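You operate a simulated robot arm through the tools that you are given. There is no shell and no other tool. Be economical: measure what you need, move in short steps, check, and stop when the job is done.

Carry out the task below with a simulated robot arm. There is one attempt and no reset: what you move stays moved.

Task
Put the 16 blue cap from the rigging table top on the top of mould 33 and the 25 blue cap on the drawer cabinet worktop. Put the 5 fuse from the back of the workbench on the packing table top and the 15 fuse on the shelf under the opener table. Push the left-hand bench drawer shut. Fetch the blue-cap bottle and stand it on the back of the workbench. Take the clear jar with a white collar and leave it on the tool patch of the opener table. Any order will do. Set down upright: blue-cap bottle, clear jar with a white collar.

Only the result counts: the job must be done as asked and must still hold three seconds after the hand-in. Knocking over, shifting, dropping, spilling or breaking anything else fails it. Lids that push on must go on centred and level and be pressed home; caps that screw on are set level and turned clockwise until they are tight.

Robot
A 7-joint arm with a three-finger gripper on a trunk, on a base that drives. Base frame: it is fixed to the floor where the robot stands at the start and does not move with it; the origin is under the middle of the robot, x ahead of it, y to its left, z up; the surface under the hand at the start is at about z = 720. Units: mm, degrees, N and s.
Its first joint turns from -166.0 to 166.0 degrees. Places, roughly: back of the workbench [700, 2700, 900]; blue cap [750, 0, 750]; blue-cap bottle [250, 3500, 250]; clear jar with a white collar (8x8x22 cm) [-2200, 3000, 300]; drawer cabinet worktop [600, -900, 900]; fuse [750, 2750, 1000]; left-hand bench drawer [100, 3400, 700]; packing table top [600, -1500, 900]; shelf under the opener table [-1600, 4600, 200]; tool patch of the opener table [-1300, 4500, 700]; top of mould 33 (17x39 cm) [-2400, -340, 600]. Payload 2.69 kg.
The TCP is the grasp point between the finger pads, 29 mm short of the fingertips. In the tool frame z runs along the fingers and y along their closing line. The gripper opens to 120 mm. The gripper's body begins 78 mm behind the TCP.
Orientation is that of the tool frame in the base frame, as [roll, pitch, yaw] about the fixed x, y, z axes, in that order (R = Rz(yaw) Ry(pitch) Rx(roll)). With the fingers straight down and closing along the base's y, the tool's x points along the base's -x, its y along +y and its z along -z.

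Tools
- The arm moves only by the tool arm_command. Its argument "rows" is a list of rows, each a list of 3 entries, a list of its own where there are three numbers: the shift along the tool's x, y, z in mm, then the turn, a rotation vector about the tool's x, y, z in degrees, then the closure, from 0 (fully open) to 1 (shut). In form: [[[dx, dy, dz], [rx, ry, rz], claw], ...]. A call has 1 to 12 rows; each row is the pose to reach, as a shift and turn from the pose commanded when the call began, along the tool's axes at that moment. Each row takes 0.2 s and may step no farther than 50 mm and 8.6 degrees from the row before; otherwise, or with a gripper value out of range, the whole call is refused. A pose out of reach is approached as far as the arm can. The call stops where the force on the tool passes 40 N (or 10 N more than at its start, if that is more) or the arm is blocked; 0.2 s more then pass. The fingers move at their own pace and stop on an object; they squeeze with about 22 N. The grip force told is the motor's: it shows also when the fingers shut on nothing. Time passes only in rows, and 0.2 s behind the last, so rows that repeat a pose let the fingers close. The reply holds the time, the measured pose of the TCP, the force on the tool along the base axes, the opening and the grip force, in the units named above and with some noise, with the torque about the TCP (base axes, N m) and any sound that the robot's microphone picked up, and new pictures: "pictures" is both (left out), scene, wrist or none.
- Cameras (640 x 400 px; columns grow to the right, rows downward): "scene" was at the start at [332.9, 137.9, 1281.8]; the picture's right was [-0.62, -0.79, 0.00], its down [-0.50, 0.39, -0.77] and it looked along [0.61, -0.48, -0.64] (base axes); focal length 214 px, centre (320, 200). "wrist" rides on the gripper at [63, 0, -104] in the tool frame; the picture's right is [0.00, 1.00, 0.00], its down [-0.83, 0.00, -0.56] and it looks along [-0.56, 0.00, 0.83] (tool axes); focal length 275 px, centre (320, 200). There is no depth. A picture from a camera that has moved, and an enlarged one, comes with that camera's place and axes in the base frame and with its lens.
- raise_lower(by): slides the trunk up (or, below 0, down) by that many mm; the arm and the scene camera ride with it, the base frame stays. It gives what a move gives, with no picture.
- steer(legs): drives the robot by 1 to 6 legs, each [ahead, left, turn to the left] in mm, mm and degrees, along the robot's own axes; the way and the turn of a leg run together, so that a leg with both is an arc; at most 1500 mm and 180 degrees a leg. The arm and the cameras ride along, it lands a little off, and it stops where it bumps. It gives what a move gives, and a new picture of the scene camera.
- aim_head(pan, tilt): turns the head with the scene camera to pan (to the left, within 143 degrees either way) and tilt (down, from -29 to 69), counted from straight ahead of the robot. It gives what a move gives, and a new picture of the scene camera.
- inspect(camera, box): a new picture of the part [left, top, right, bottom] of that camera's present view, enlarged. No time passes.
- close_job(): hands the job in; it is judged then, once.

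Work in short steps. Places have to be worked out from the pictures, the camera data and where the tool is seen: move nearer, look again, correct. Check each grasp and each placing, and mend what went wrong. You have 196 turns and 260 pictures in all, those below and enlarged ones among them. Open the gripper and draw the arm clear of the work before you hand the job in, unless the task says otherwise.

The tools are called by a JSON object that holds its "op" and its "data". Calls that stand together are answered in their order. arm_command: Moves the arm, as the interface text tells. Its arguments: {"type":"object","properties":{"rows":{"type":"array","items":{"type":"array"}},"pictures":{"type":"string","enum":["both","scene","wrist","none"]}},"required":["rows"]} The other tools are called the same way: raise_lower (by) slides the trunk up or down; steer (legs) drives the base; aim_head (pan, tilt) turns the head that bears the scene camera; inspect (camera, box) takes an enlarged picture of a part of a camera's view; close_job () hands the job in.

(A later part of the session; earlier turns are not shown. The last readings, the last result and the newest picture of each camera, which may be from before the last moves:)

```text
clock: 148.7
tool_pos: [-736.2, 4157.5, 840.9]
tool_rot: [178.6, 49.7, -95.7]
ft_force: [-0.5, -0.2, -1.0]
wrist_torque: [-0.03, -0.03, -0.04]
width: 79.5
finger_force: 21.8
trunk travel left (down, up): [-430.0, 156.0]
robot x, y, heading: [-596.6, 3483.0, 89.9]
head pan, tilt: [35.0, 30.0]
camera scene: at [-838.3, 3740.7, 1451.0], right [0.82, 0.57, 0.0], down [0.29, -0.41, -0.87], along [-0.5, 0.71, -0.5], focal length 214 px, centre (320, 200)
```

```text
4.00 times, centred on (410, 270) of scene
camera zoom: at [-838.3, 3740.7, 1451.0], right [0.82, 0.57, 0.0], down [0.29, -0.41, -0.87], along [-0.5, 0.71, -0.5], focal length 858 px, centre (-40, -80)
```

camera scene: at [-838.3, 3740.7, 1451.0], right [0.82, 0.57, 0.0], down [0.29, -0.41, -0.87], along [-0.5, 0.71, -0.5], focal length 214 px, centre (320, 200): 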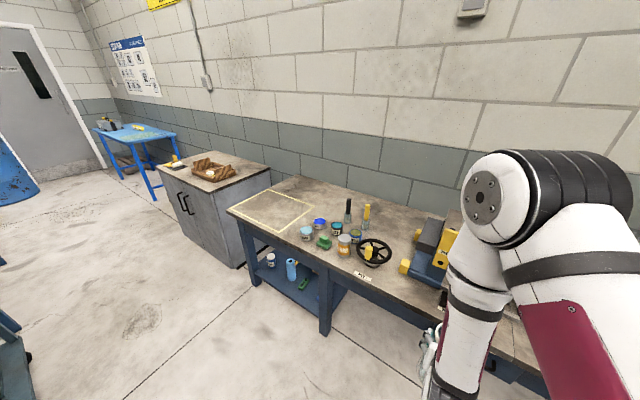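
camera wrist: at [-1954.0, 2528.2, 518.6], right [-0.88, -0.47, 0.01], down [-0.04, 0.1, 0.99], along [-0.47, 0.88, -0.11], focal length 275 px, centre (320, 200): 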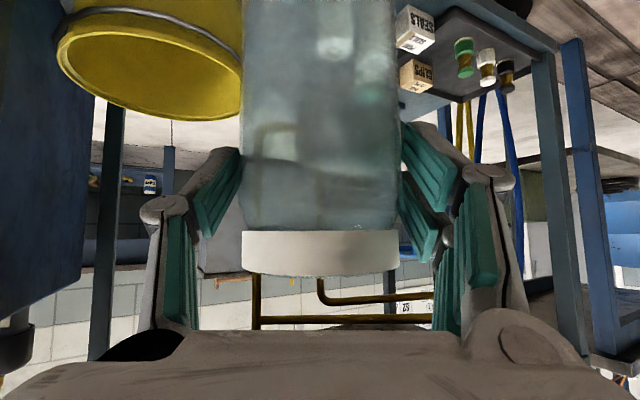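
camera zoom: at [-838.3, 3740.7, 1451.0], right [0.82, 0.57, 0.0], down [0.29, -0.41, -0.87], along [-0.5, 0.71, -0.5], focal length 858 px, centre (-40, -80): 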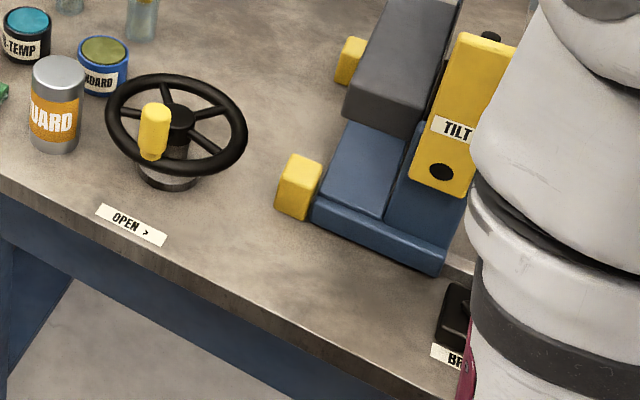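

The table's outlined rectangle lies at the left end. I turn to run alongside the table so I can reach and see that end properly.

{"op": "steer", "data": {"legs": [[0, 0, 90], [500, -330, 0]]}}

{"op": "aim_head", "data": {"pan": -70, "tilt": 40}}

```text
clock: 154.2
tool_pos: [-1385.9, 3413.0, 840.8]
tool_rot: [178.7, 49.7, -4.1]
ft_force: [0.2, 0.2, -1.4]
wrist_torque: [-0.01, -0.02, -0.03]
width: 79.3
finger_force: 22.2
trunk travel left (down, up): [-430.0, 156.0]
robot x, y, heading: [-718.7, 3570.9, -179.1]
head pan, tilt: [35.0, 30.0]
stopped in leg 2: the robot was blocked; the commanded pose is now the measured one
camera scene: at [-967.6, 3321.7, 1451.0], right [-0.59, 0.8, 0.0], down [0.4, 0.3, -0.87], along [-0.7, -0.51, -0.5], focal length 214 px, centre (320, 200)
```

scene: 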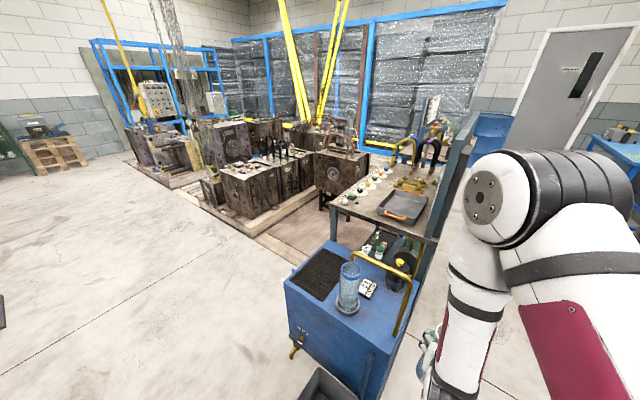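

```text
clock: 156.0
tool_pos: [-1387.3, 3413.5, 840.5]
tool_rot: [178.5, 49.7, -4.2]
ft_force: [-0.1, -0.9, -0.3]
wrist_torque: [0.01, -0.02, -0.01]
width: 79.3
finger_force: 22.0
trunk travel left (down, up): [-430.0, 156.0]
robot x, y, heading: [-716.1, 3568.9, -178.8]
head pan, tilt: [-70.0, 40.0]
camera scene: at [-926.0, 3454.6, 1435.7], right [0.93, 0.37, 0.0], down [0.24, -0.6, -0.77], along [-0.28, 0.71, -0.64], focal length 214 px, centre (320, 200)
```

scene: 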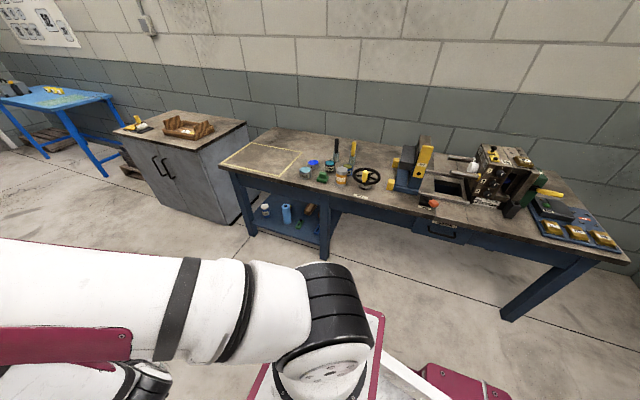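

The base touched the scrap bin's corner at the left; I slide away to the right first, then go ahead along the table.

{"op": "steer", "data": {"legs": [[0, -270, -1], [430, 0, 0]]}}

{"op": "aim_head", "data": {"pan": 60, "tilt": 55}}

{"op": "aim_head", "data": {"pan": -60, "tilt": 45}}

```text
clock: 160.2
tool_pos: [-1824.7, 3696.7, 839.5]
tool_rot: [178.5, 49.6, -5.3]
ft_force: [-0.3, -0.5, -1.2]
wrist_torque: [0.0, -0.01, 0.03]
width: 79.4
finger_force: 22.1
trunk travel left (down, up): [-430.0, 156.0]
robot x, y, heading: [-1151.5, 3836.4, -179.9]
head pan, tilt: [-70.0, 40.0]
camera scene: at [-1362.9, 3728.2, 1435.7], right [0.94, 0.34, 0.0], down [0.22, -0.6, -0.77], along [-0.26, 0.72, -0.64], focal length 214 px, centre (320, 200)
```

scene: 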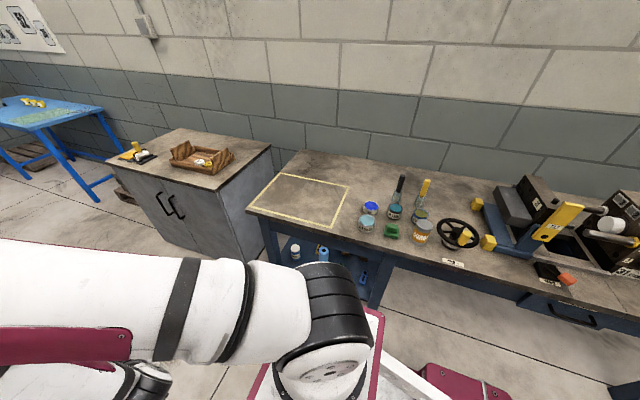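

```text
clock: 162.3
tool_pos: [-1826.5, 3696.5, 840.0]
tool_rot: [178.6, 49.7, -5.3]
ft_force: [-0.3, 0.0, -1.1]
wrist_torque: [0.01, -0.01, 0.01]
width: 79.5
finger_force: 21.5
trunk travel left (down, up): [-430.0, 156.0]
robot x, y, heading: [-1152.5, 3836.7, -179.6]
head pan, tilt: [60.0, 55.0]
camera scene: at [-1369.4, 3585.8, 1415.0], right [-0.87, 0.5, 0.0], down [0.41, 0.71, -0.57], along [-0.29, -0.5, -0.82], focal length 214 px, centre (320, 200)
```

scene: 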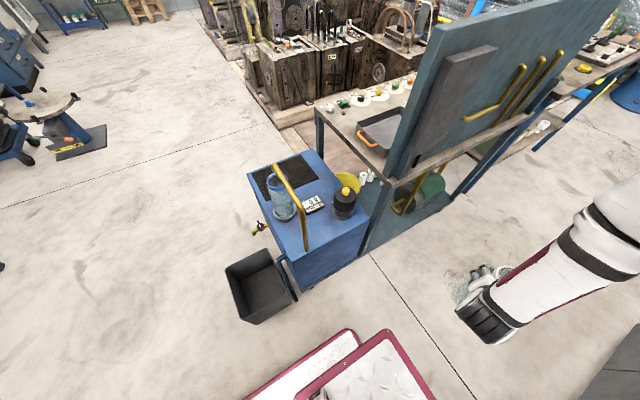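

```text
clock: 164.3
tool_pos: [-1826.0, 3696.7, 841.8]
tool_rot: [178.6, 49.7, -5.3]
ft_force: [-0.2, 0.2, -1.5]
wrist_torque: [-0.01, -0.04, 0.02]
width: 79.3
finger_force: 22.5
trunk travel left (down, up): [-430.0, 156.0]
robot x, y, heading: [-1149.3, 3838.1, -179.8]
head pan, tilt: [-60.0, 45.0]
camera scene: at [-1374.5, 3718.6, 1428.4], right [0.86, 0.5, 0.0], down [0.36, -0.61, -0.71], along [-0.36, 0.61, -0.71], focal length 214 px, centre (320, 200)
```

scene: 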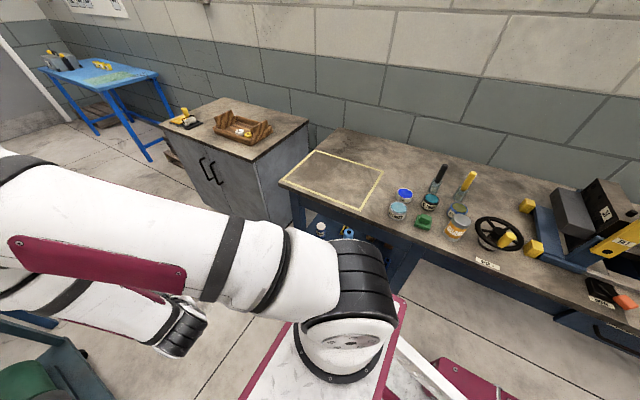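

I enlarge the table end again for any marking that names the patch.

{"op": "inspect", "data": {"camera": "scene", "box": [270, 130, 430, 230]}}

{"op": "inspect", "data": {"camera": "scene", "box": [400, 150, 560, 250]}}

```text
4.00 times, centred on (350, 180) of scene
camera zoom: at [-1374.5, 3718.6, 1428.4], right [0.86, 0.5, 0.0], down [0.36, -0.61, -0.71], along [-0.36, 0.61, -0.71], focal length 858 px, centre (200, 280)
```

zoom: 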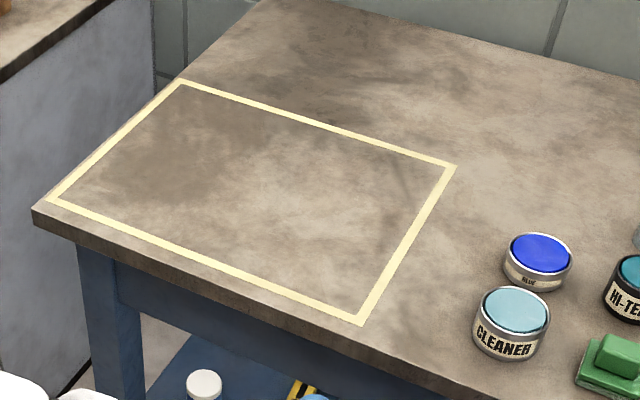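

```text
4.00 times, centred on (480, 200) of scene
camera zoom: at [-1374.5, 3718.6, 1428.4], right [0.86, 0.5, 0.0], down [0.36, -0.61, -0.71], along [-0.36, 0.61, -0.71], focal length 858 px, centre (-320, 200)
```

zoom: 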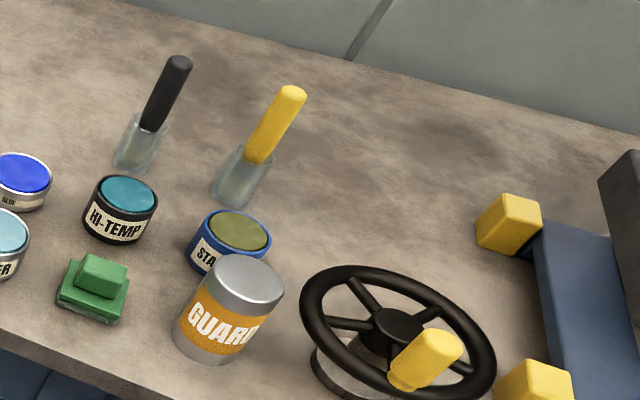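

The tools stand in a 3×3 grid centred on about (-1293,4530), matching the given place for the tool patch, with one free slot at about (-1403,4645). I raise the jar before swinging over the table.

{"op": "arm_command", "data": {"rows": [[[-33, 0, -28], [0, 0, 0], 1], [[-66, 0, -56], [0, 0, 0], 1], [[-99, 0, -84], [0, 0, 0], 1], [[-130, 0, -110], [0, 0, 0], 1]], "pictures": "none"}}

{"op": "arm_command", "data": {"rows": [[[-8, -46, 9.5], [2.7, 0, 2.3], 1], [[-14, -94, 17], [5.3, 0, 4.5], 1], [[-18, -141, 21], [8, 0, 6.8], 1], [[-20, -190, 23], [10.7, 0, 9.1], 1], [[-19, -238, 23], [13.4, 0, 11.3], 1], [[-16.5, -286, 19.5], [16, 0, 13.6], 1], [[-12, -333, 14], [18.7, 0, 15.9], 1], [[-5, -380, 6], [21.4, 0, 18.1], 1], [[4, -426, -5], [24, 0, 20.4], 1], [[15, -471, -18], [26.7, 0, 22.6], 1], [[28.5, -515, -33.5], [29.4, 0, 24.9], 1]], "pictures": "scene"}}

```text
clock: 165.3
tool_pos: [-1827.6, 3696.4, 1011.6]
tool_rot: [178.7, 49.8, -5.4]
ft_force: [-1.1, 0.1, -1.6]
wrist_torque: [0.05, 0.01, 0.0]
width: 78.8
finger_force: 22.4
out of reach, approached as far as the arm can: row 3, 4
trunk travel left (down, up): [-430.0, 156.0]
robot x, y, heading: [-1145.0, 3837.7, -179.9]
head pan, tilt: [-60.0, 45.0]
```

```text
clock: 167.7
tool_pos: [-1746.6, 4208.4, 1003.8]
tool_rot: [179.0, 49.2, -43.6]
ft_force: [-0.6, -0.8, -1.8]
wrist_torque: [-0.01, -0.05, -0.04]
width: 79.6
finger_force: 22.2
out of reach, approached as far as the arm can: row 1, 2, 3, 4, 5, 6, 7
trunk travel left (down, up): [-430.0, 156.0]
robot x, y, heading: [-1151.7, 3841.0, -179.9]
head pan, tilt: [-60.0, 45.0]
camera scene: at [-1374.5, 3718.3, 1428.4], right [0.86, 0.5, 0.0], down [0.36, -0.61, -0.71], along [-0.36, 0.61, -0.71], focal length 214 px, centre (320, 200)
```

scene: 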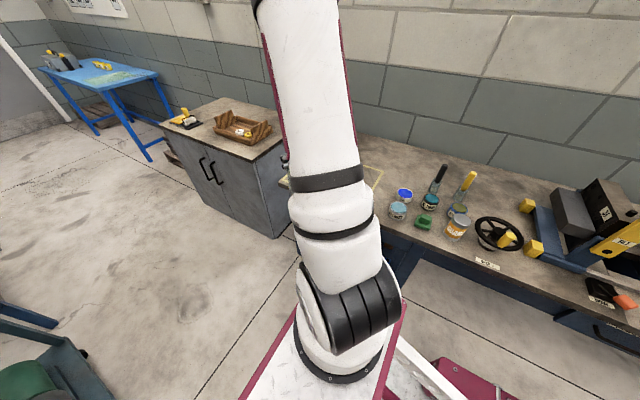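

Continuing the swing toward the free slot at (-1403,4645), keeping height.

{"op": "arm_command", "data": {"rows": [[[-3, -46, 3], [2.2, 0, 1.9], 1], [[-6, -92, 7], [4.3, 0, 3.8], 1], [[-9, -138, 10], [6.5, 0, 5.6], 1], [[-11, -184, 13], [8.7, 0, 7.5], 1], [[-14, -230, 16], [10.8, 0, 9.4], 1], [[-17, -277, 20], [13, 0, 11.3], 1], [[-20, -323, 23], [15.2, 0, 13.1], 1], [[-23, -369, 26], [17.3, 0, 15], 1], [[-26, -415, 30], [19.5, 0, 16.9], 1], [[-29, -461, 33], [21.7, 0, 18.8], 1], [[-31, -500, 36], [23.8, 0, 20.6], 1], [[-33, -540, 39], [26, 0, 22.5], 1]], "pictures": "both"}}

```text
clock: 170.3
tool_pos: [-1416.5, 4636.1, 994.4]
tool_rot: [179.1, 48.8, -78.0]
ft_force: [0.6, -0.5, -1.1]
wrist_torque: [-0.03, -0.02, -0.06]
width: 79.4
finger_force: 22.1
trunk travel left (down, up): [-430.0, 156.0]
robot x, y, heading: [-1153.1, 3839.0, -179.4]
head pan, tilt: [-60.0, 45.0]
camera scene: at [-1374.5, 3718.5, 1428.4], right [0.86, 0.5, 0.0], down [0.36, -0.61, -0.71], along [-0.36, 0.61, -0.71], focal length 214 px, centre (320, 200)
camera wrist: at [-1389.5, 4518.4, 1014.6], right [-0.97, -0.22, 0.01], down [-0.02, 0.13, 0.99], along [-0.22, 0.97, -0.13], focal length 275 px, centre (320, 200)
```

scene: 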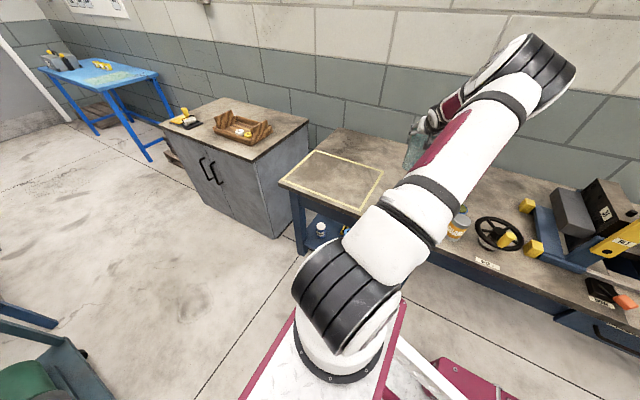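
wrist: 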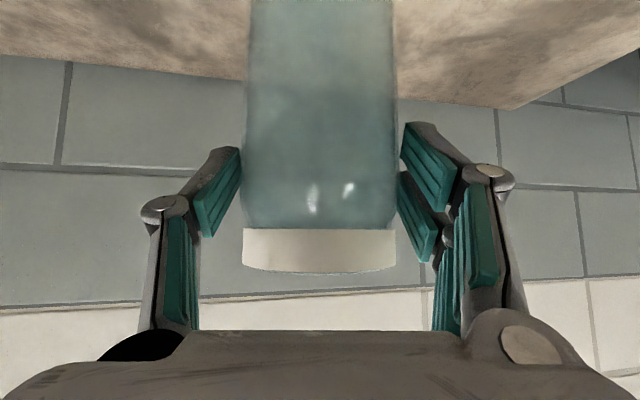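

The jar hangs over the free slot. I trim 1° of tilt, lower 60 mm and look.

{"op": "arm_command", "data": {"rows": [[[15, -4, 13], [0, -0.5, 0], 1], [[30, -8, 26], [0, -0.9, 0], 1], [[45, -8, 39.5], [0, -0.9, 0], 1]], "pictures": "both"}}

{"op": "inspect", "data": {"camera": "scene", "box": [340, 80, 500, 180]}}

```text
clock: 171.1
tool_pos: [-1408.8, 4640.5, 936.4]
tool_rot: [179.1, 49.6, -77.9]
ft_force: [1.4, -0.5, -1.2]
wrist_torque: [-0.01, -0.01, 0.01]
width: 79.4
finger_force: 21.7
trunk travel left (down, up): [-430.0, 156.0]
robot x, y, heading: [-1148.3, 3838.8, -180.1]
head pan, tilt: [-60.0, 45.0]
camera scene: at [-1374.3, 3718.8, 1428.5], right [0.86, 0.5, 0.0], down [0.36, -0.61, -0.71], along [-0.36, 0.61, -0.71], focal length 214 px, centre (320, 200)
camera wrist: at [-1381.5, 4521.9, 953.4], right [-0.97, -0.22, 0.01], down [-0.02, 0.11, 0.99], along [-0.22, 0.97, -0.11], focal length 275 px, centre (320, 200)
```

scene: 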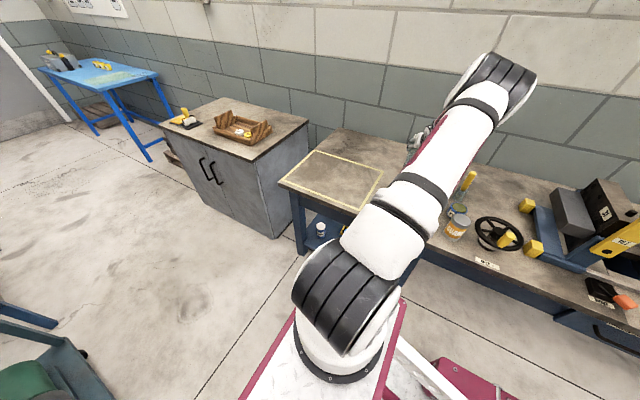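
wrist: 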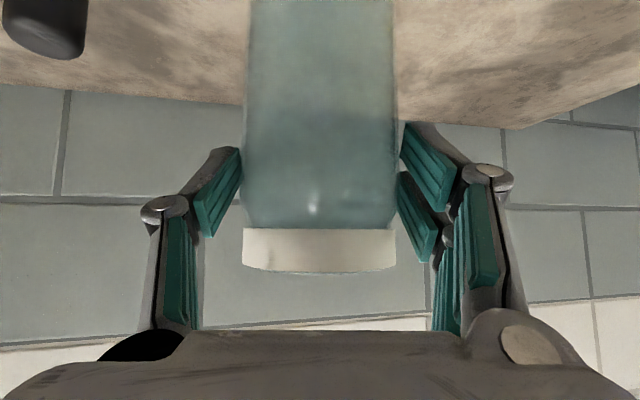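

```text
4.00 times, centred on (420, 130) of scene
camera zoom: at [-1374.3, 3718.8, 1428.5], right [0.86, 0.5, 0.0], down [0.36, -0.61, -0.71], along [-0.36, 0.61, -0.71], focal length 858 px, centre (-80, 480)
```

zoom: 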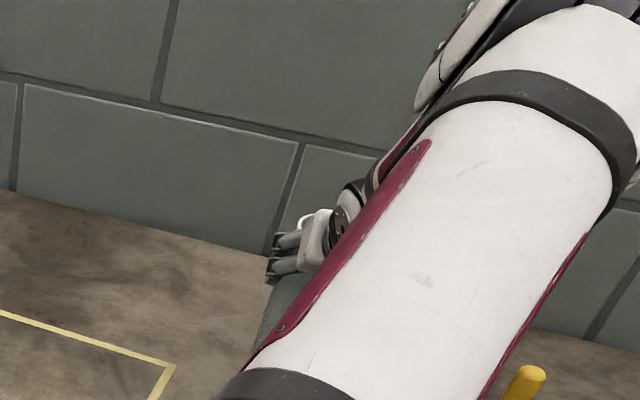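

The black brush handle is well left of the jar. I lower in small steps until contact.

{"op": "arm_command", "data": {"rows": [[[7.6, 0, 6.5], [0, 0, 0], 1], [[13.7, 0, 11.7], [0, 0, 0], 1], [[16.8, 0, 14.3], [0, 0, 0], 1], [[19.8, 0, 16.9], [0, 0, 0], 1], [[22.9, 0, 19.4], [0, 0, 0], 1], [[25.9, 0, 22], [0, 0, 0], 1], [[29, 0, 24.6], [0, 0, 0], 1], [[32, 0, 27.2], [0, 0, 0], 1], [[35, 0, 29.8], [0, 0, 0], 1], [[38.1, 0, 32.4], [0, 0, 0], 1], [[41.1, 0, 35], [0, 0, 0], 1], [[44.2, 0, 37.5], [0, 0, 0], 1]], "pictures": "wrist"}}

```text
clock: 173.7
tool_pos: [-1409.5, 4638.8, 880.1]
tool_rot: [179.1, 49.8, -78.0]
ft_force: [-1.2, -0.5, 17.2]
wrist_torque: [0.32, -0.02, 0.07]
width: 79.8
finger_force: 21.3
trunk travel left (down, up): [-430.0, 156.0]
robot x, y, heading: [-1148.6, 3836.3, -180.0]
head pan, tilt: [-60.0, 45.0]
camera wrist: at [-1382.2, 4521.7, 897.4], right [-0.97, -0.22, 0.01], down [-0.02, 0.11, 0.99], along [-0.22, 0.97, -0.11], focal length 275 px, centre (320, 200)
```

wrist: 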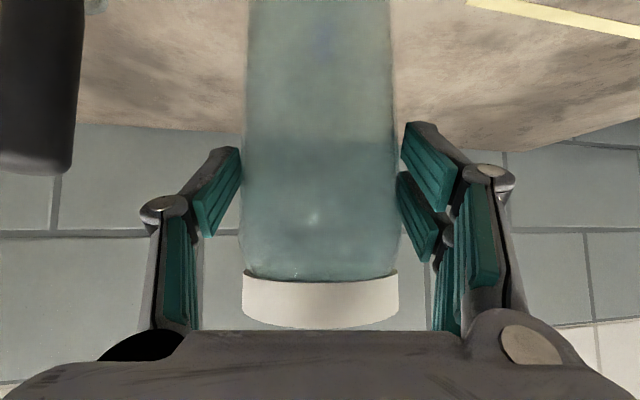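

The jar stands on the table (the grip slid a little). I open just enough to release it and check.

{"op": "arm_command", "data": {"rows": [[[-3, 0, -2.5], [0, 0, 0], 1], [[-3, 0, -2.5], [0, 0, 0], 0.2], [[-3, 0, -2.5], [0, 0, 0], 0.2]], "pictures": "wrist"}}

```text
clock: 174.5
tool_pos: [-1409.6, 4639.2, 881.6]
tool_rot: [179.0, 49.6, -78.0]
ft_force: [0.5, 0.4, 0.1]
wrist_torque: [0.0, 0.0, 0.03]
width: 96.3
finger_force: 0.0
trunk travel left (down, up): [-430.0, 156.0]
robot x, y, heading: [-1150.9, 3838.9, -179.6]
head pan, tilt: [-60.0, 45.0]
camera wrist: at [-1382.8, 4521.0, 899.7], right [-0.97, -0.22, 0.01], down [-0.02, 0.11, 0.99], along [-0.22, 0.97, -0.12], focal length 275 px, centre (320, 200)
```

wrist: 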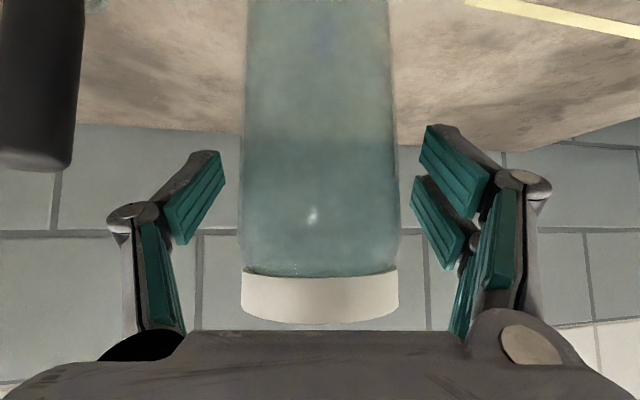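

Jar released and steady. I withdraw straight back 270 mm, then up.

{"op": "arm_command", "data": {"rows": [[[29, 0, -34], [0, 0, 0], 0.2], [[58, 0, -68.5], [0, 0, 0], 0.2], [[87.5, 0, -103], [0, 0, 0], 0.2], [[116.5, 0, -137], [0, 0, 0], 0.2], [[146, 0, -171], [0, 0, 0], 0.2], [[120, 0, -205], [0, 0, 0], 0.2], [[95, 0, -245], [0, 0, 0], 0.2]], "pictures": "both"}}

```text
clock: 176.1
tool_pos: [-1354.1, 4395.6, 969.5]
tool_rot: [179.0, 49.6, -78.1]
ft_force: [-0.5, 0.0, -0.3]
wrist_torque: [-0.02, 0.01, 0.0]
width: 96.1
finger_force: 0.0
trunk travel left (down, up): [-430.0, 156.0]
robot x, y, heading: [-1149.8, 3837.2, -179.7]
head pan, tilt: [-60.0, 45.0]
camera scene: at [-1374.4, 3719.3, 1428.5], right [0.86, 0.5, 0.0], down [0.36, -0.61, -0.71], along [-0.36, 0.61, -0.71], focal length 214 px, centre (320, 200)
camera wrist: at [-1326.8, 4278.0, 988.0], right [-0.97, -0.22, 0.01], down [-0.02, 0.11, 0.99], along [-0.22, 0.97, -0.11], focal length 275 px, centre (320, 200)
```

scene: 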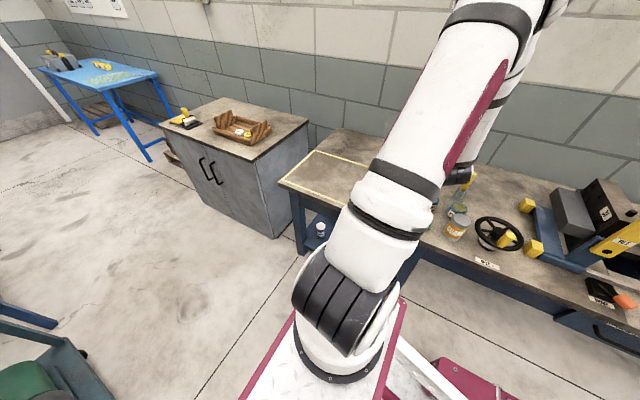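
wrist: 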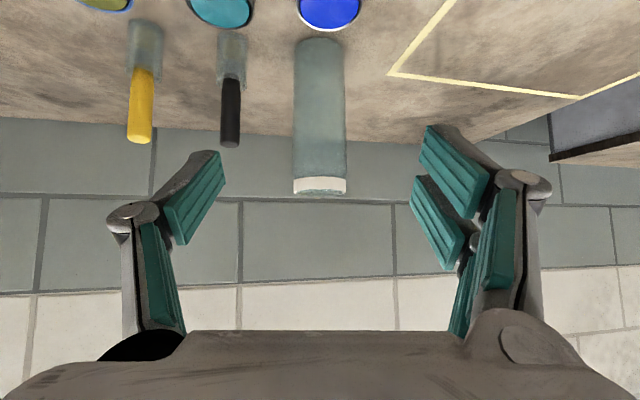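

The jar stands upright in the tool area. Next is the workbench: I swing the arm off the table so I can drive.

{"op": "arm_command", "data": {"rows": [[[13, 41, -16], [-3.2, 0, -2.7], 0.2], [[27, 81, -32], [-6.3, 0, -5.4], 0.2], [[41, 122, -48], [-9.5, 0, -8.1], 0.2], [[54, 163, -64], [-12.7, 0, -10.8], 0.2], [[68, 203, -80], [-15.9, 0, -13.5], 0.2], [[81, 244, -95], [-19, 0, -16.2], 0.2], [[95, 285, -111], [-22.2, 0, -18.9], 0.2], [[108, 325, -127], [-25.4, 0, -21.6], 0.2], [[122, 366, -143], [-28.6, 0, -24.3], 0.2], [[135, 407, -159], [-31.7, 0, -27], 0.2], [[149, 448, -175], [-34.9, 0, -29.7], 0.2], [[162, 488, -191], [-38.1, 0, -32.4], 0.2]], "pictures": "none"}}

{"op": "steer", "data": {"legs": [[-650, 0, 0], [0, 300, 0], [0, 0, -90]]}}

{"op": "aim_head", "data": {"pan": -70, "tilt": 35}}

```text
clock: 178.7
tool_pos: [-1814.4, 4066.0, 972.9]
tool_rot: [179.4, 50.1, -27.8]
ft_force: [-0.4, 0.5, 1.0]
wrist_torque: [0.01, -0.02, 0.06]
width: 96.0
finger_force: 0.0
out of reach, approached as far as the arm can: row 5, 6, 7, 8, 9, 10, 11, 12
trunk travel left (down, up): [-430.0, 156.0]
robot x, y, heading: [-1152.6, 3835.8, -179.8]
head pan, tilt: [-60.0, 45.0]
```

```text
clock: 187.7
tool_pos: [-293.4, 4211.1, 972.6]
tool_rot: [179.3, 50.2, -116.5]
ft_force: [0.3, 0.0, -0.1]
wrist_torque: [-0.05, 0.02, -0.03]
width: 95.9
finger_force: 0.1
trunk travel left (down, up): [-430.0, 156.0]
robot x, y, heading: [-508.1, 3543.7, 91.1]
head pan, tilt: [-60.0, 45.0]
camera scene: at [-631.0, 3764.7, 1428.4], right [0.52, -0.85, 0.0], down [-0.6, -0.37, -0.71], along [0.6, 0.37, -0.71], focal length 214 px, centre (320, 200)
```

scene: 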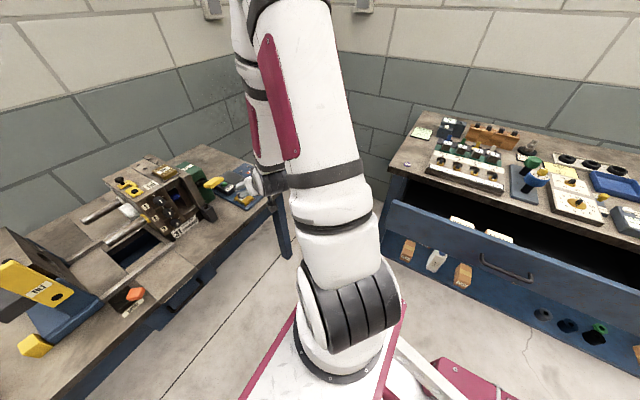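

```text
clock: 188.4
tool_pos: [-293.1, 4210.3, 972.9]
tool_rot: [179.4, 50.1, -116.5]
ft_force: [-0.3, -1.4, 0.3]
wrist_torque: [-0.01, -0.03, 0.0]
width: 96.3
finger_force: 0.0
trunk travel left (down, up): [-430.0, 156.0]
robot x, y, heading: [-504.3, 3543.2, 91.4]
head pan, tilt: [-70.0, 35.0]
camera scene: at [-618.4, 3754.5, 1443.2], right [0.37, -0.93, 0.0], down [-0.53, -0.21, -0.82], along [0.76, 0.3, -0.57], focal length 214 px, centre (320, 200)
```

scene: 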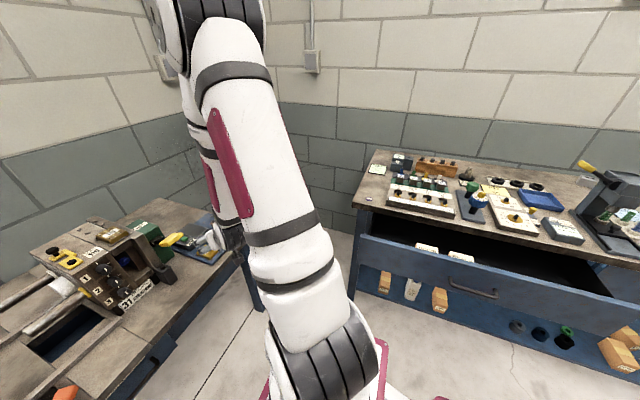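

The drawer stands open with small parts inside; bench items begin near x≈200. I bring the hand upright and higher before turning to face the bench.

{"op": "arm_command", "data": {"rows": [[[-12, 0, -25], [0, 7.1, 0], 1], [[-25, 0, -50], [0, 14.3, 0], 1], [[-37, 0, -76], [0, 21.5, 0], 1], [[-50, 0, -101], [0, 28.6, 0], 1], [[-62, 0, -126], [0, 35.8, 0], 1], [[-75, 0, -151], [0, 43, 0], 1], [[-87, 0, -177], [0, 50.1, 0], 1]], "pictures": "none"}}

{"op": "steer", "data": {"legs": [[20, -40, 0], [0, 0, -91]]}}

{"op": "aim_head", "data": {"pan": 5, "tilt": 45}}

```text
clock: 190.0
tool_pos: [-326.1, 4136.4, 1155.2]
tool_rot: [179.5, -0.2, -115.9]
ft_force: [0.0, 0.5, 0.1]
wrist_torque: [0.02, -0.02, -0.02]
width: 0.1
finger_force: 22.4
trunk travel left (down, up): [-430.0, 156.0]
robot x, y, heading: [-508.6, 3540.6, 91.4]
head pan, tilt: [-70.0, 35.0]
```

```text
clock: 194.8
tool_pos: [122.4, 3365.3, 1154.6]
tool_rot: [179.6, 0.0, 152.3]
ft_force: [0.9, 0.4, 0.4]
wrist_torque: [-0.01, 0.02, 0.02]
width: 0.3
finger_force: 21.8
trunk travel left (down, up): [-430.0, 156.0]
robot x, y, heading: [-465.6, 3561.6, -0.1]
head pan, tilt: [-70.0, 35.0]
camera scene: at [-251.6, 3669.4, 1443.3], right [-0.94, -0.34, 0.0], down [-0.19, 0.54, -0.82], along [0.28, -0.77, -0.57], focal length 214 px, centre (320, 200)
```

scene: 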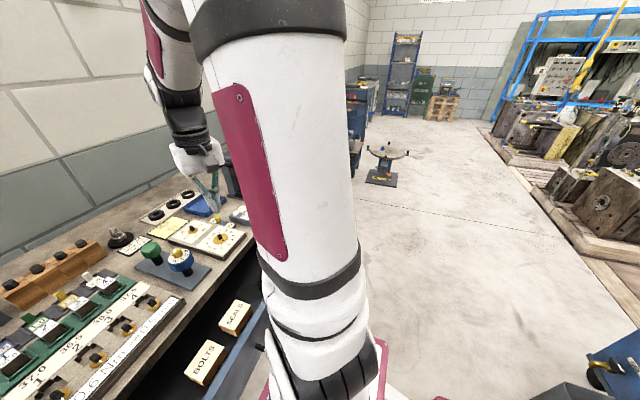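

```text
clock: 196.2
tool_pos: [122.8, 3364.6, 1154.3]
tool_rot: [179.7, 0.0, 152.3]
ft_force: [-0.8, -0.2, 0.5]
wrist_torque: [0.01, 0.02, 0.0]
width: 0.0
finger_force: 21.8
trunk travel left (down, up): [-430.0, 156.0]
robot x, y, heading: [-468.7, 3564.4, -0.1]
head pan, tilt: [5.0, 45.0]
camera scene: at [-200.4, 3758.9, 1428.4], right [0.08, -1.0, 0.0], down [-0.7, -0.06, -0.71], along [0.7, 0.06, -0.71], focal length 214 px, centre (320, 200)
```

scene: 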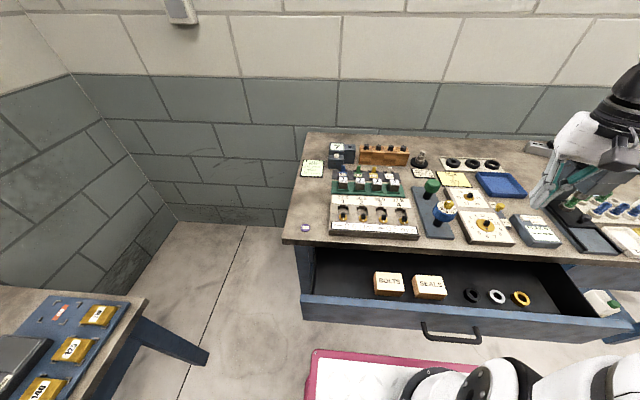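

The drawer front is at x≈20 (y 2990–3826, handle centre near y 3425) and must go in about 130 mm. I back off so the arm can push it with the fingers pointing forward.

{"op": "steer", "data": {"legs": [[0, 90, 0], [-320, 0, 0]]}}

{"op": "arm_command", "data": {"rows": [[[0, 0, 40], [0, 0, -7], 1], [[0, 0, 80], [0, 0, -14], 1], [[0, 0, 120], [0, 0, -21], 1], [[0, 0, 160], [0, 0, -27.7], 1]], "pictures": "scene"}}

```text
clock: 199.1
tool_pos: [-196.3, 3453.9, 1154.9]
tool_rot: [179.7, 0.0, 152.1]
ft_force: [-0.1, -1.0, 0.4]
wrist_torque: [0.02, -0.02, -0.03]
width: 0.1
finger_force: 22.6
trunk travel left (down, up): [-430.0, 156.0]
robot x, y, heading: [-788.2, 3650.8, -0.6]
head pan, tilt: [5.0, 45.0]
camera scene: at [-517.8, 3849.9, 1428.4], right [0.08, -1.0, 0.0], down [-0.7, -0.06, -0.71], along [0.7, 0.06, -0.71], focal length 214 px, centre (320, 200)
```

scene: 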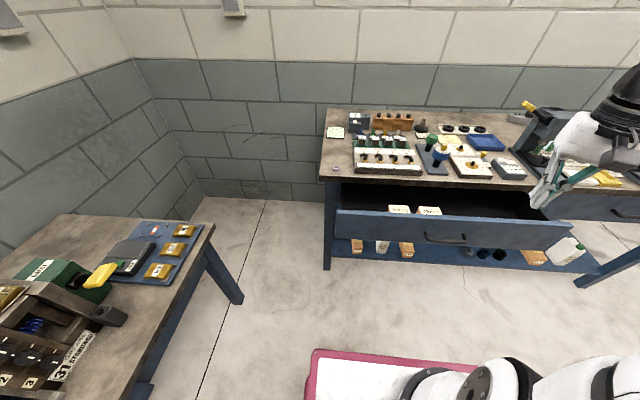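

```text
clock: 200.1
tool_pos: [-196.9, 3453.8, 992.9]
tool_rot: [179.6, 0.2, 179.9]
ft_force: [-0.3, -0.3, 0.6]
wrist_torque: [0.02, 0.0, 0.02]
width: 0.1
finger_force: 22.3
trunk travel left (down, up): [-430.0, 156.0]
robot x, y, heading: [-782.6, 3654.1, -0.2]
head pan, tilt: [5.0, 45.0]
camera scene: at [-518.1, 3850.1, 1428.5], right [0.08, -1.0, 0.0], down [-0.7, -0.06, -0.71], along [0.7, 0.06, -0.71], focal length 214 px, centre (320, 200)
```

scene: 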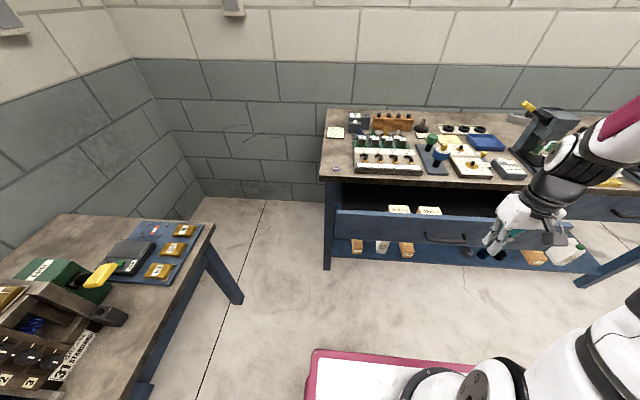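

Drawer front plate: x=14, top z=840, handle at (-23,3424,763). I pitch the closed fingers forward and bring them before the plate just above the handle.

{"op": "arm_command", "data": {"rows": [[[-12, -3, 19], [0, -8.3, 0], 1], [[-24, -7, 39], [0, -16.7, 0], 1], [[-36, -10, 58], [0, -25, 0], 1], [[-48, -13, 78], [0, -33.3, 0], 1], [[-59, -17, 97], [0, -41.7, 0], 1], [[-71, -20, 117], [0, -50, 0], 1], [[-83, -23, 136], [0, -58.3, 0], 1], [[-95, -27, 156], [0, -66.7, 0], 1], [[-107, -30, 175], [0, -75, 0], 1]], "pictures": "both"}}

```text
clock: 202.1
tool_pos: [-90.3, 3425.8, 818.7]
tool_rot: [178.8, 75.3, 178.6]
ft_force: [-1.0, -0.2, -0.5]
wrist_torque: [0.03, 0.0, 0.02]
width: 0.0
finger_force: 21.9
trunk travel left (down, up): [-430.0, 156.0]
robot x, y, heading: [-787.5, 3653.6, -0.6]
head pan, tilt: [5.0, 45.0]
camera scene: at [-518.0, 3850.0, 1428.5], right [0.08, -1.0, 0.0], down [-0.7, -0.06, -0.71], along [0.7, 0.06, -0.71], focal length 214 px, centre (320, 200)
camera wrist: at [-205.9, 3425.2, 783.0], right [0.0, 1.0, 0.0], down [-0.33, 0.0, 0.94], along [0.94, 0.0, 0.33], focal length 275 px, centre (320, 200)
```

scene: 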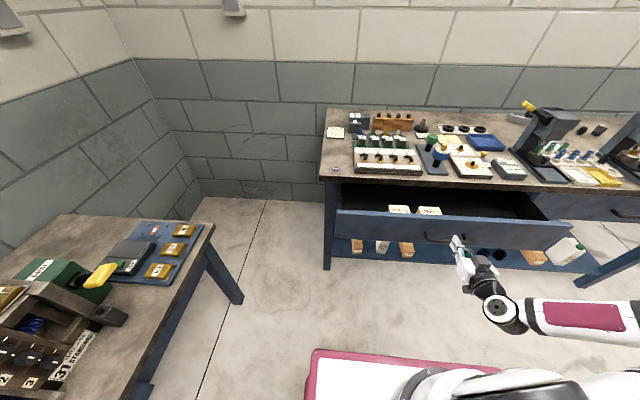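
wrist: 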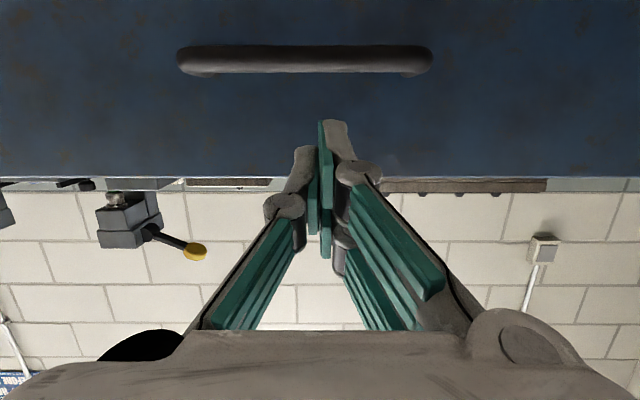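

The fingertips face the plate above the handle. I push forward in small steps.

{"op": "arm_command", "data": {"rows": [[[-10, 0, 39], [0, 0, 0], 1], [[-15, 0, 58], [0, 0, 0], 1], [[-19, 0, 72], [0, 0, 0], 1], [[-23, 0, 87], [0, 0, 0], 1], [[-27, 0, 101], [0, 0, 0], 1], [[-30, 0, 116], [0, 0, 0], 1], [[-34, 0, 130], [0, 0, 0], 1], [[-38, 0, 145], [0, 0, 0], 1], [[-42, 0, 160], [0, 0, 0], 1], [[-46, 0, 174], [0, 0, 0], 1], [[-49, 0, 188], [0, 0, 0], 1], [[-52, 0, 198], [0, 0, 0], 1]], "pictures": "both"}}

```text
clock: 204.7
tool_pos: [116.8, 3424.8, 819.6]
tool_rot: [178.8, 75.3, 178.6]
ft_force: [-0.3, 0.0, -0.3]
wrist_torque: [-0.01, 0.04, -0.02]
width: 0.0
finger_force: 21.8
trunk travel left (down, up): [-430.0, 156.0]
robot x, y, heading: [-784.8, 3656.4, -0.5]
head pan, tilt: [5.0, 45.0]
camera scene: at [-517.8, 3849.8, 1428.4], right [0.08, -1.0, 0.0], down [-0.7, -0.06, -0.71], along [0.7, 0.06, -0.71], focal length 214 px, centre (320, 200)
camera wrist: at [0.1, 3425.1, 783.9], right [0.0, 1.0, 0.0], down [-0.33, 0.0, 0.95], along [0.95, 0.0, 0.33], focal length 275 px, centre (320, 200)
```

scene: 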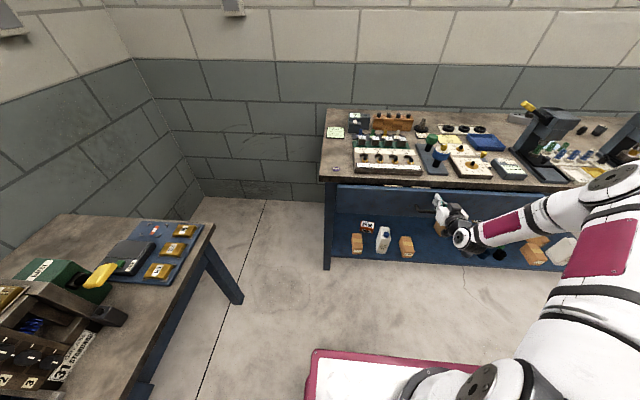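
wrist: 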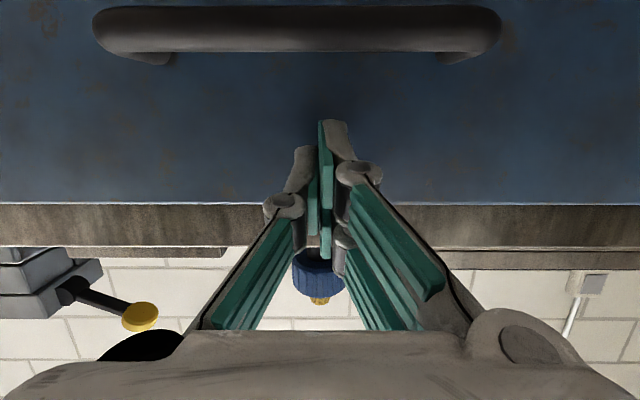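

The drawer slides easily; I keep pushing until it stops.

{"op": "arm_command", "data": {"rows": [[[-2, 0, 6], [0, 0, 0], 1], [[-3, 0, 12], [0, 0, 0], 1], [[-5, 0, 18], [0, 0, 0], 1], [[-6, 0, 24], [0, 0, 0], 1], [[-8, 0, 30], [0, 0, 0], 1], [[-9, 0, 36], [0, 0, 0], 1], [[-11, 0, 42], [0, 0, 0], 1], [[-13, 0, 48], [0, 0, 0], 1], [[-14, 0, 54], [0, 0, 0], 1], [[-16, 0, 60], [0, 0, 0], 1]], "pictures": "both"}}

```text
clock: 206.2
tool_pos: [151.8, 3423.7, 818.3]
tool_rot: [178.7, 75.0, 178.6]
ft_force: [-23.2, 1.6, 10.4]
wrist_torque: [-0.01, -0.66, 0.16]
width: 0.0
finger_force: 22.4
trunk travel left (down, up): [-430.0, 156.0]
robot x, y, heading: [-788.9, 3654.7, -0.5]
head pan, tilt: [5.0, 45.0]
stopped in row 7: the force on the tool passed its limit at 50 N (the readings are from after the stop); the commanded pose is now the measured one
camera scene: at [-519.6, 3850.1, 1428.8], right [0.08, -1.0, 0.0], down [-0.7, -0.06, -0.71], along [0.71, 0.06, -0.71], focal length 214 px, centre (320, 200)
camera wrist: at [34.8, 3424.7, 783.0], right [0.0, 1.0, 0.0], down [-0.32, 0.0, 0.95], along [0.95, 0.0, 0.32], focal length 275 px, centre (320, 200)
```

scene: 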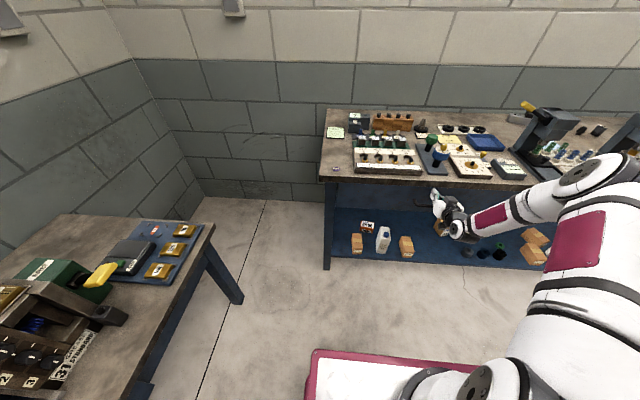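
wrist: 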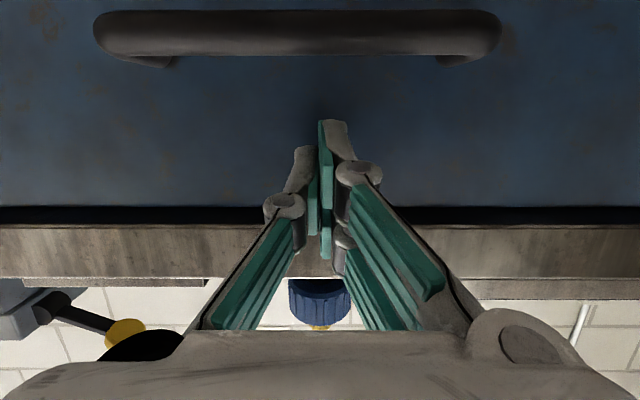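

The drawer is shut against its stop. Next the blue-cap bottle on the bench's lower shelf at about (290,3497): I retract the arm and lower the trunk.

{"op": "arm_command", "data": {"rows": [[[12, 0, -45], [0, 0, 0], 1], [[24, 0, -92], [0, 0, 0], 1], [[37, 0, -140], [0, 0, 0], 0.6], [[50, 0, -188], [0, 0, 0], 0.3], [[63, 0, -236], [0, 0, 0], 0], [[71, 0, -265], [0, 0, 0], 0]], "pictures": "none"}}

{"op": "raise_lower", "data": {"by": -230}}

{"op": "aim_head", "data": {"pan": -5, "tilt": 40}}

```text
clock: 207.6
tool_pos: [-121.2, 3425.9, 818.1]
tool_rot: [178.8, 75.0, 178.7]
ft_force: [0.5, 0.4, 0.5]
wrist_torque: [0.0, -0.01, 0.01]
width: 120.2
finger_force: 0.0
trunk travel left (down, up): [-430.0, 156.0]
robot x, y, heading: [-787.8, 3656.3, -0.7]
head pan, tilt: [5.0, 45.0]
```

```text
clock: 210.0
tool_pos: [-121.3, 3424.7, 587.0]
tool_rot: [178.6, 75.0, 178.5]
ft_force: [0.4, 0.1, 0.4]
wrist_torque: [0.01, 0.03, 0.01]
width: 120.0
finger_force: 0.0
trunk travel left (down, up): [-200.0, 386.0]
robot x, y, heading: [-790.5, 3653.9, -0.4]
head pan, tilt: [5.0, 45.0]
```

```text
clock: 210.8
tool_pos: [-122.1, 3424.8, 587.7]
tool_rot: [178.7, 75.1, 178.5]
ft_force: [0.7, -0.2, -0.4]
wrist_torque: [-0.03, -0.01, 0.02]
width: 120.2
finger_force: 0.1
trunk travel left (down, up): [-200.0, 386.0]
robot x, y, heading: [-782.4, 3651.6, -0.5]
head pan, tilt: [-5.0, 40.0]
camera scene: at [-413.0, 3834.5, 1206.4], right [-0.1, -1.0, 0.0], down [-0.64, 0.06, -0.77], along [0.76, -0.07, -0.64], focal length 214 px, centre (320, 200)
```

scene: 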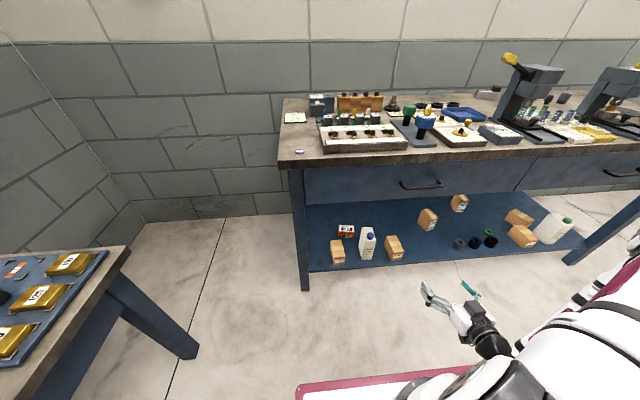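

I enlarge the shelf to see the bottle's shape and neighbours.

{"op": "inspect", "data": {"camera": "scene", "box": [300, 190, 428, 270]}}

{"op": "inspect", "data": {"camera": "scene", "box": [280, 80, 480, 205]}}

```text
5.00 times, centred on (364, 230) of scene
camera zoom: at [-413.0, 3834.5, 1206.4], right [-0.1, -1.0, 0.0], down [-0.64, 0.06, -0.77], along [0.76, -0.07, -0.64], focal length 1072 px, centre (100, 50)
```

zoom: 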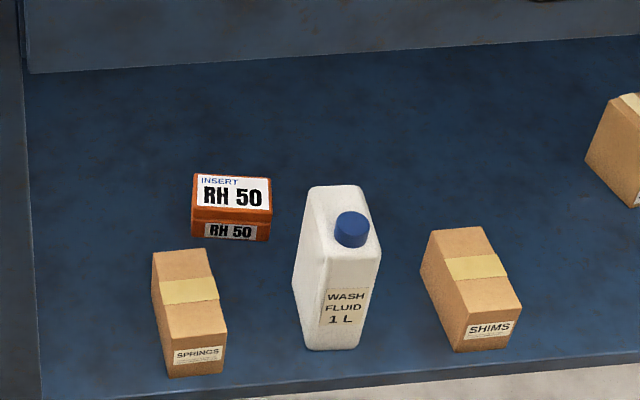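

```text
3.20 times, centred on (380, 142) of scene
camera zoom: at [-413.0, 3834.5, 1206.4], right [-0.1, -1.0, 0.0], down [-0.64, 0.06, -0.77], along [0.76, -0.07, -0.64], focal length 686 px, centre (128, 384)
```

zoom: 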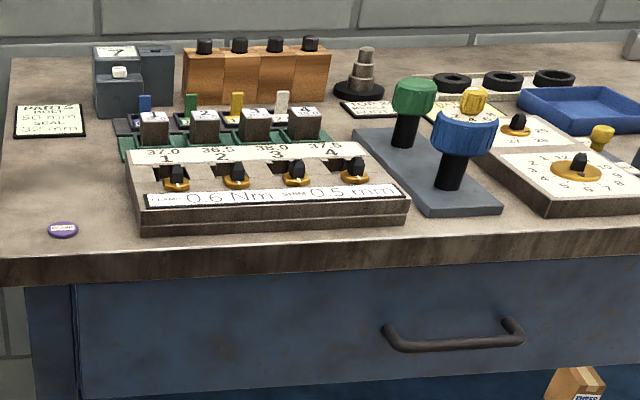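

The bottle is a narrow wash-fluid can, about 63 mm wide facing me, at y≈3500, front face x≈280. I lower the hand and re-pitch to 40° below horizontal in front of the shelf.

{"op": "arm_command", "data": {"rows": [[[39, 10, 10], [0, 3.5, 0], 0.1], [[79, 21, 21], [0, 7.1, 0], 0.1], [[118, 32, 32], [0, 10.7, 0], 0.1], [[158, 43, 42], [0, 14.3, 0], 0.1], [[198, 54, 53], [0, 17.9, 0], 0.1], [[237, 65, 63], [0, 21.4, 0], 0.1], [[277, 75, 74], [0, 25, 0], 0.1]], "pictures": "both"}}

```text
clock: 212.3
tool_pos: [-122.4, 3499.4, 301.4]
tool_rot: [179.3, 50.0, 179.3]
ft_force: [0.4, 0.3, -0.3]
wrist_torque: [0.0, 0.0, 0.0]
width: 107.9
finger_force: 0.0
trunk travel left (down, up): [-200.0, 386.0]
robot x, y, heading: [-787.9, 3658.8, -0.5]
head pan, tilt: [-5.0, 40.0]
camera scene: at [-413.0, 3834.3, 1206.4], right [-0.1, -1.0, 0.0], down [-0.64, 0.06, -0.77], along [0.76, -0.07, -0.64], focal length 214 px, centre (320, 200)
camera wrist: at [-241.9, 3499.6, 319.3], right [0.0, 1.0, 0.0], down [0.11, 0.0, 0.99], along [0.99, 0.0, -0.11], focal length 275 px, centre (320, 200)
```

scene: 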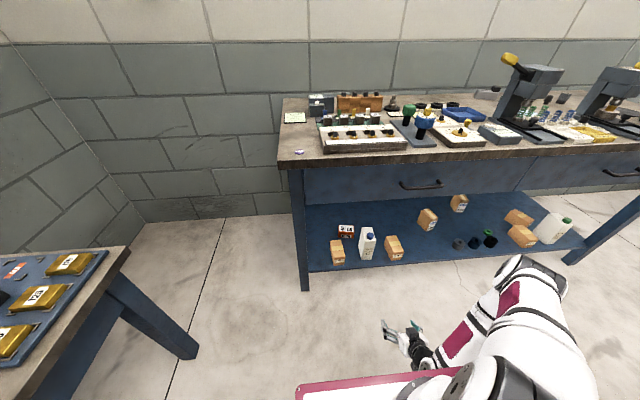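
wrist: 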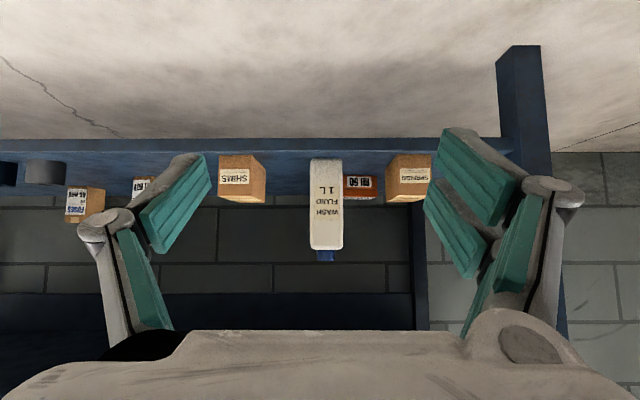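

The bottle is at y≈3510, front x≈260, base z≈182. I drive 240 mm forward with the hand low.

{"op": "steer", "data": {"legs": [[240, 0, 0.4]]}}

{"op": "arm_command", "data": {"rows": [[[3, 5, 2], [0, 0, 0], 0.1]], "pictures": "wrist"}}

```text
clock: 214.1
tool_pos: [118.8, 3505.5, 301.2]
tool_rot: [179.4, 50.0, 179.9]
ft_force: [0.0, -0.1, 0.7]
wrist_torque: [-0.01, -0.01, 0.05]
width: 107.5
finger_force: 0.0
trunk travel left (down, up): [-200.0, 386.0]
robot x, y, heading: [-548.4, 3653.3, 0.0]
head pan, tilt: [-5.0, 40.0]
camera scene: at [-176.2, 3837.5, 1206.4], right [-0.09, -1.0, 0.0], down [-0.64, 0.05, -0.77], along [0.76, -0.07, -0.64], focal length 214 px, centre (320, 200)
```

scene: 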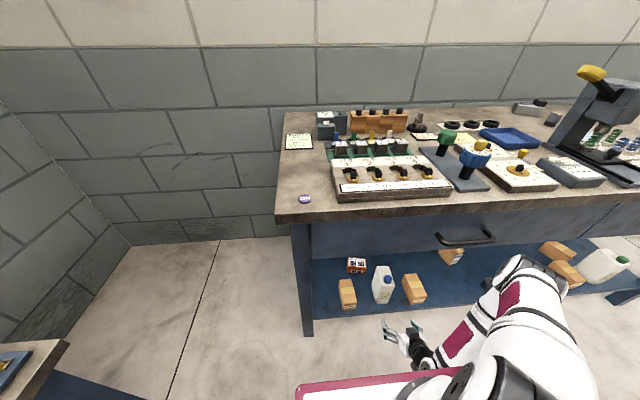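

```text
clock: 214.5
tool_pos: [117.8, 3510.5, 297.6]
tool_rot: [179.4, 50.0, -180.0]
ft_force: [0.2, 0.0, -0.2]
wrist_torque: [0.01, -0.02, 0.03]
width: 107.9
finger_force: 0.1
trunk travel left (down, up): [-200.0, 386.0]
robot x, y, heading: [-545.1, 3653.9, 0.2]
head pan, tilt: [-5.0, 40.0]
camera wrist: at [-1.3, 3509.5, 316.4], right [-0.01, 1.0, 0.0], down [0.11, 0.0, 0.99], along [0.99, 0.01, -0.11], focal length 275 px, centre (320, 200)
```

wrist: 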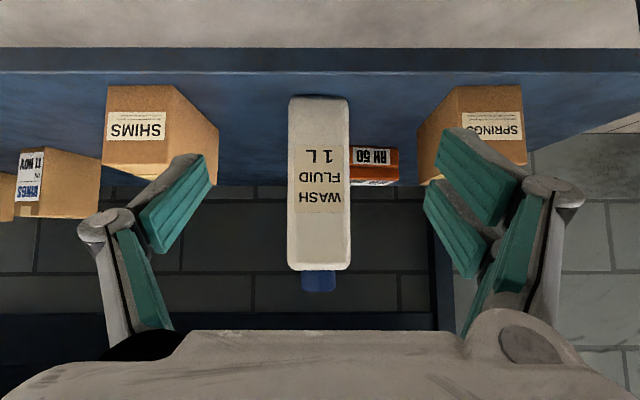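

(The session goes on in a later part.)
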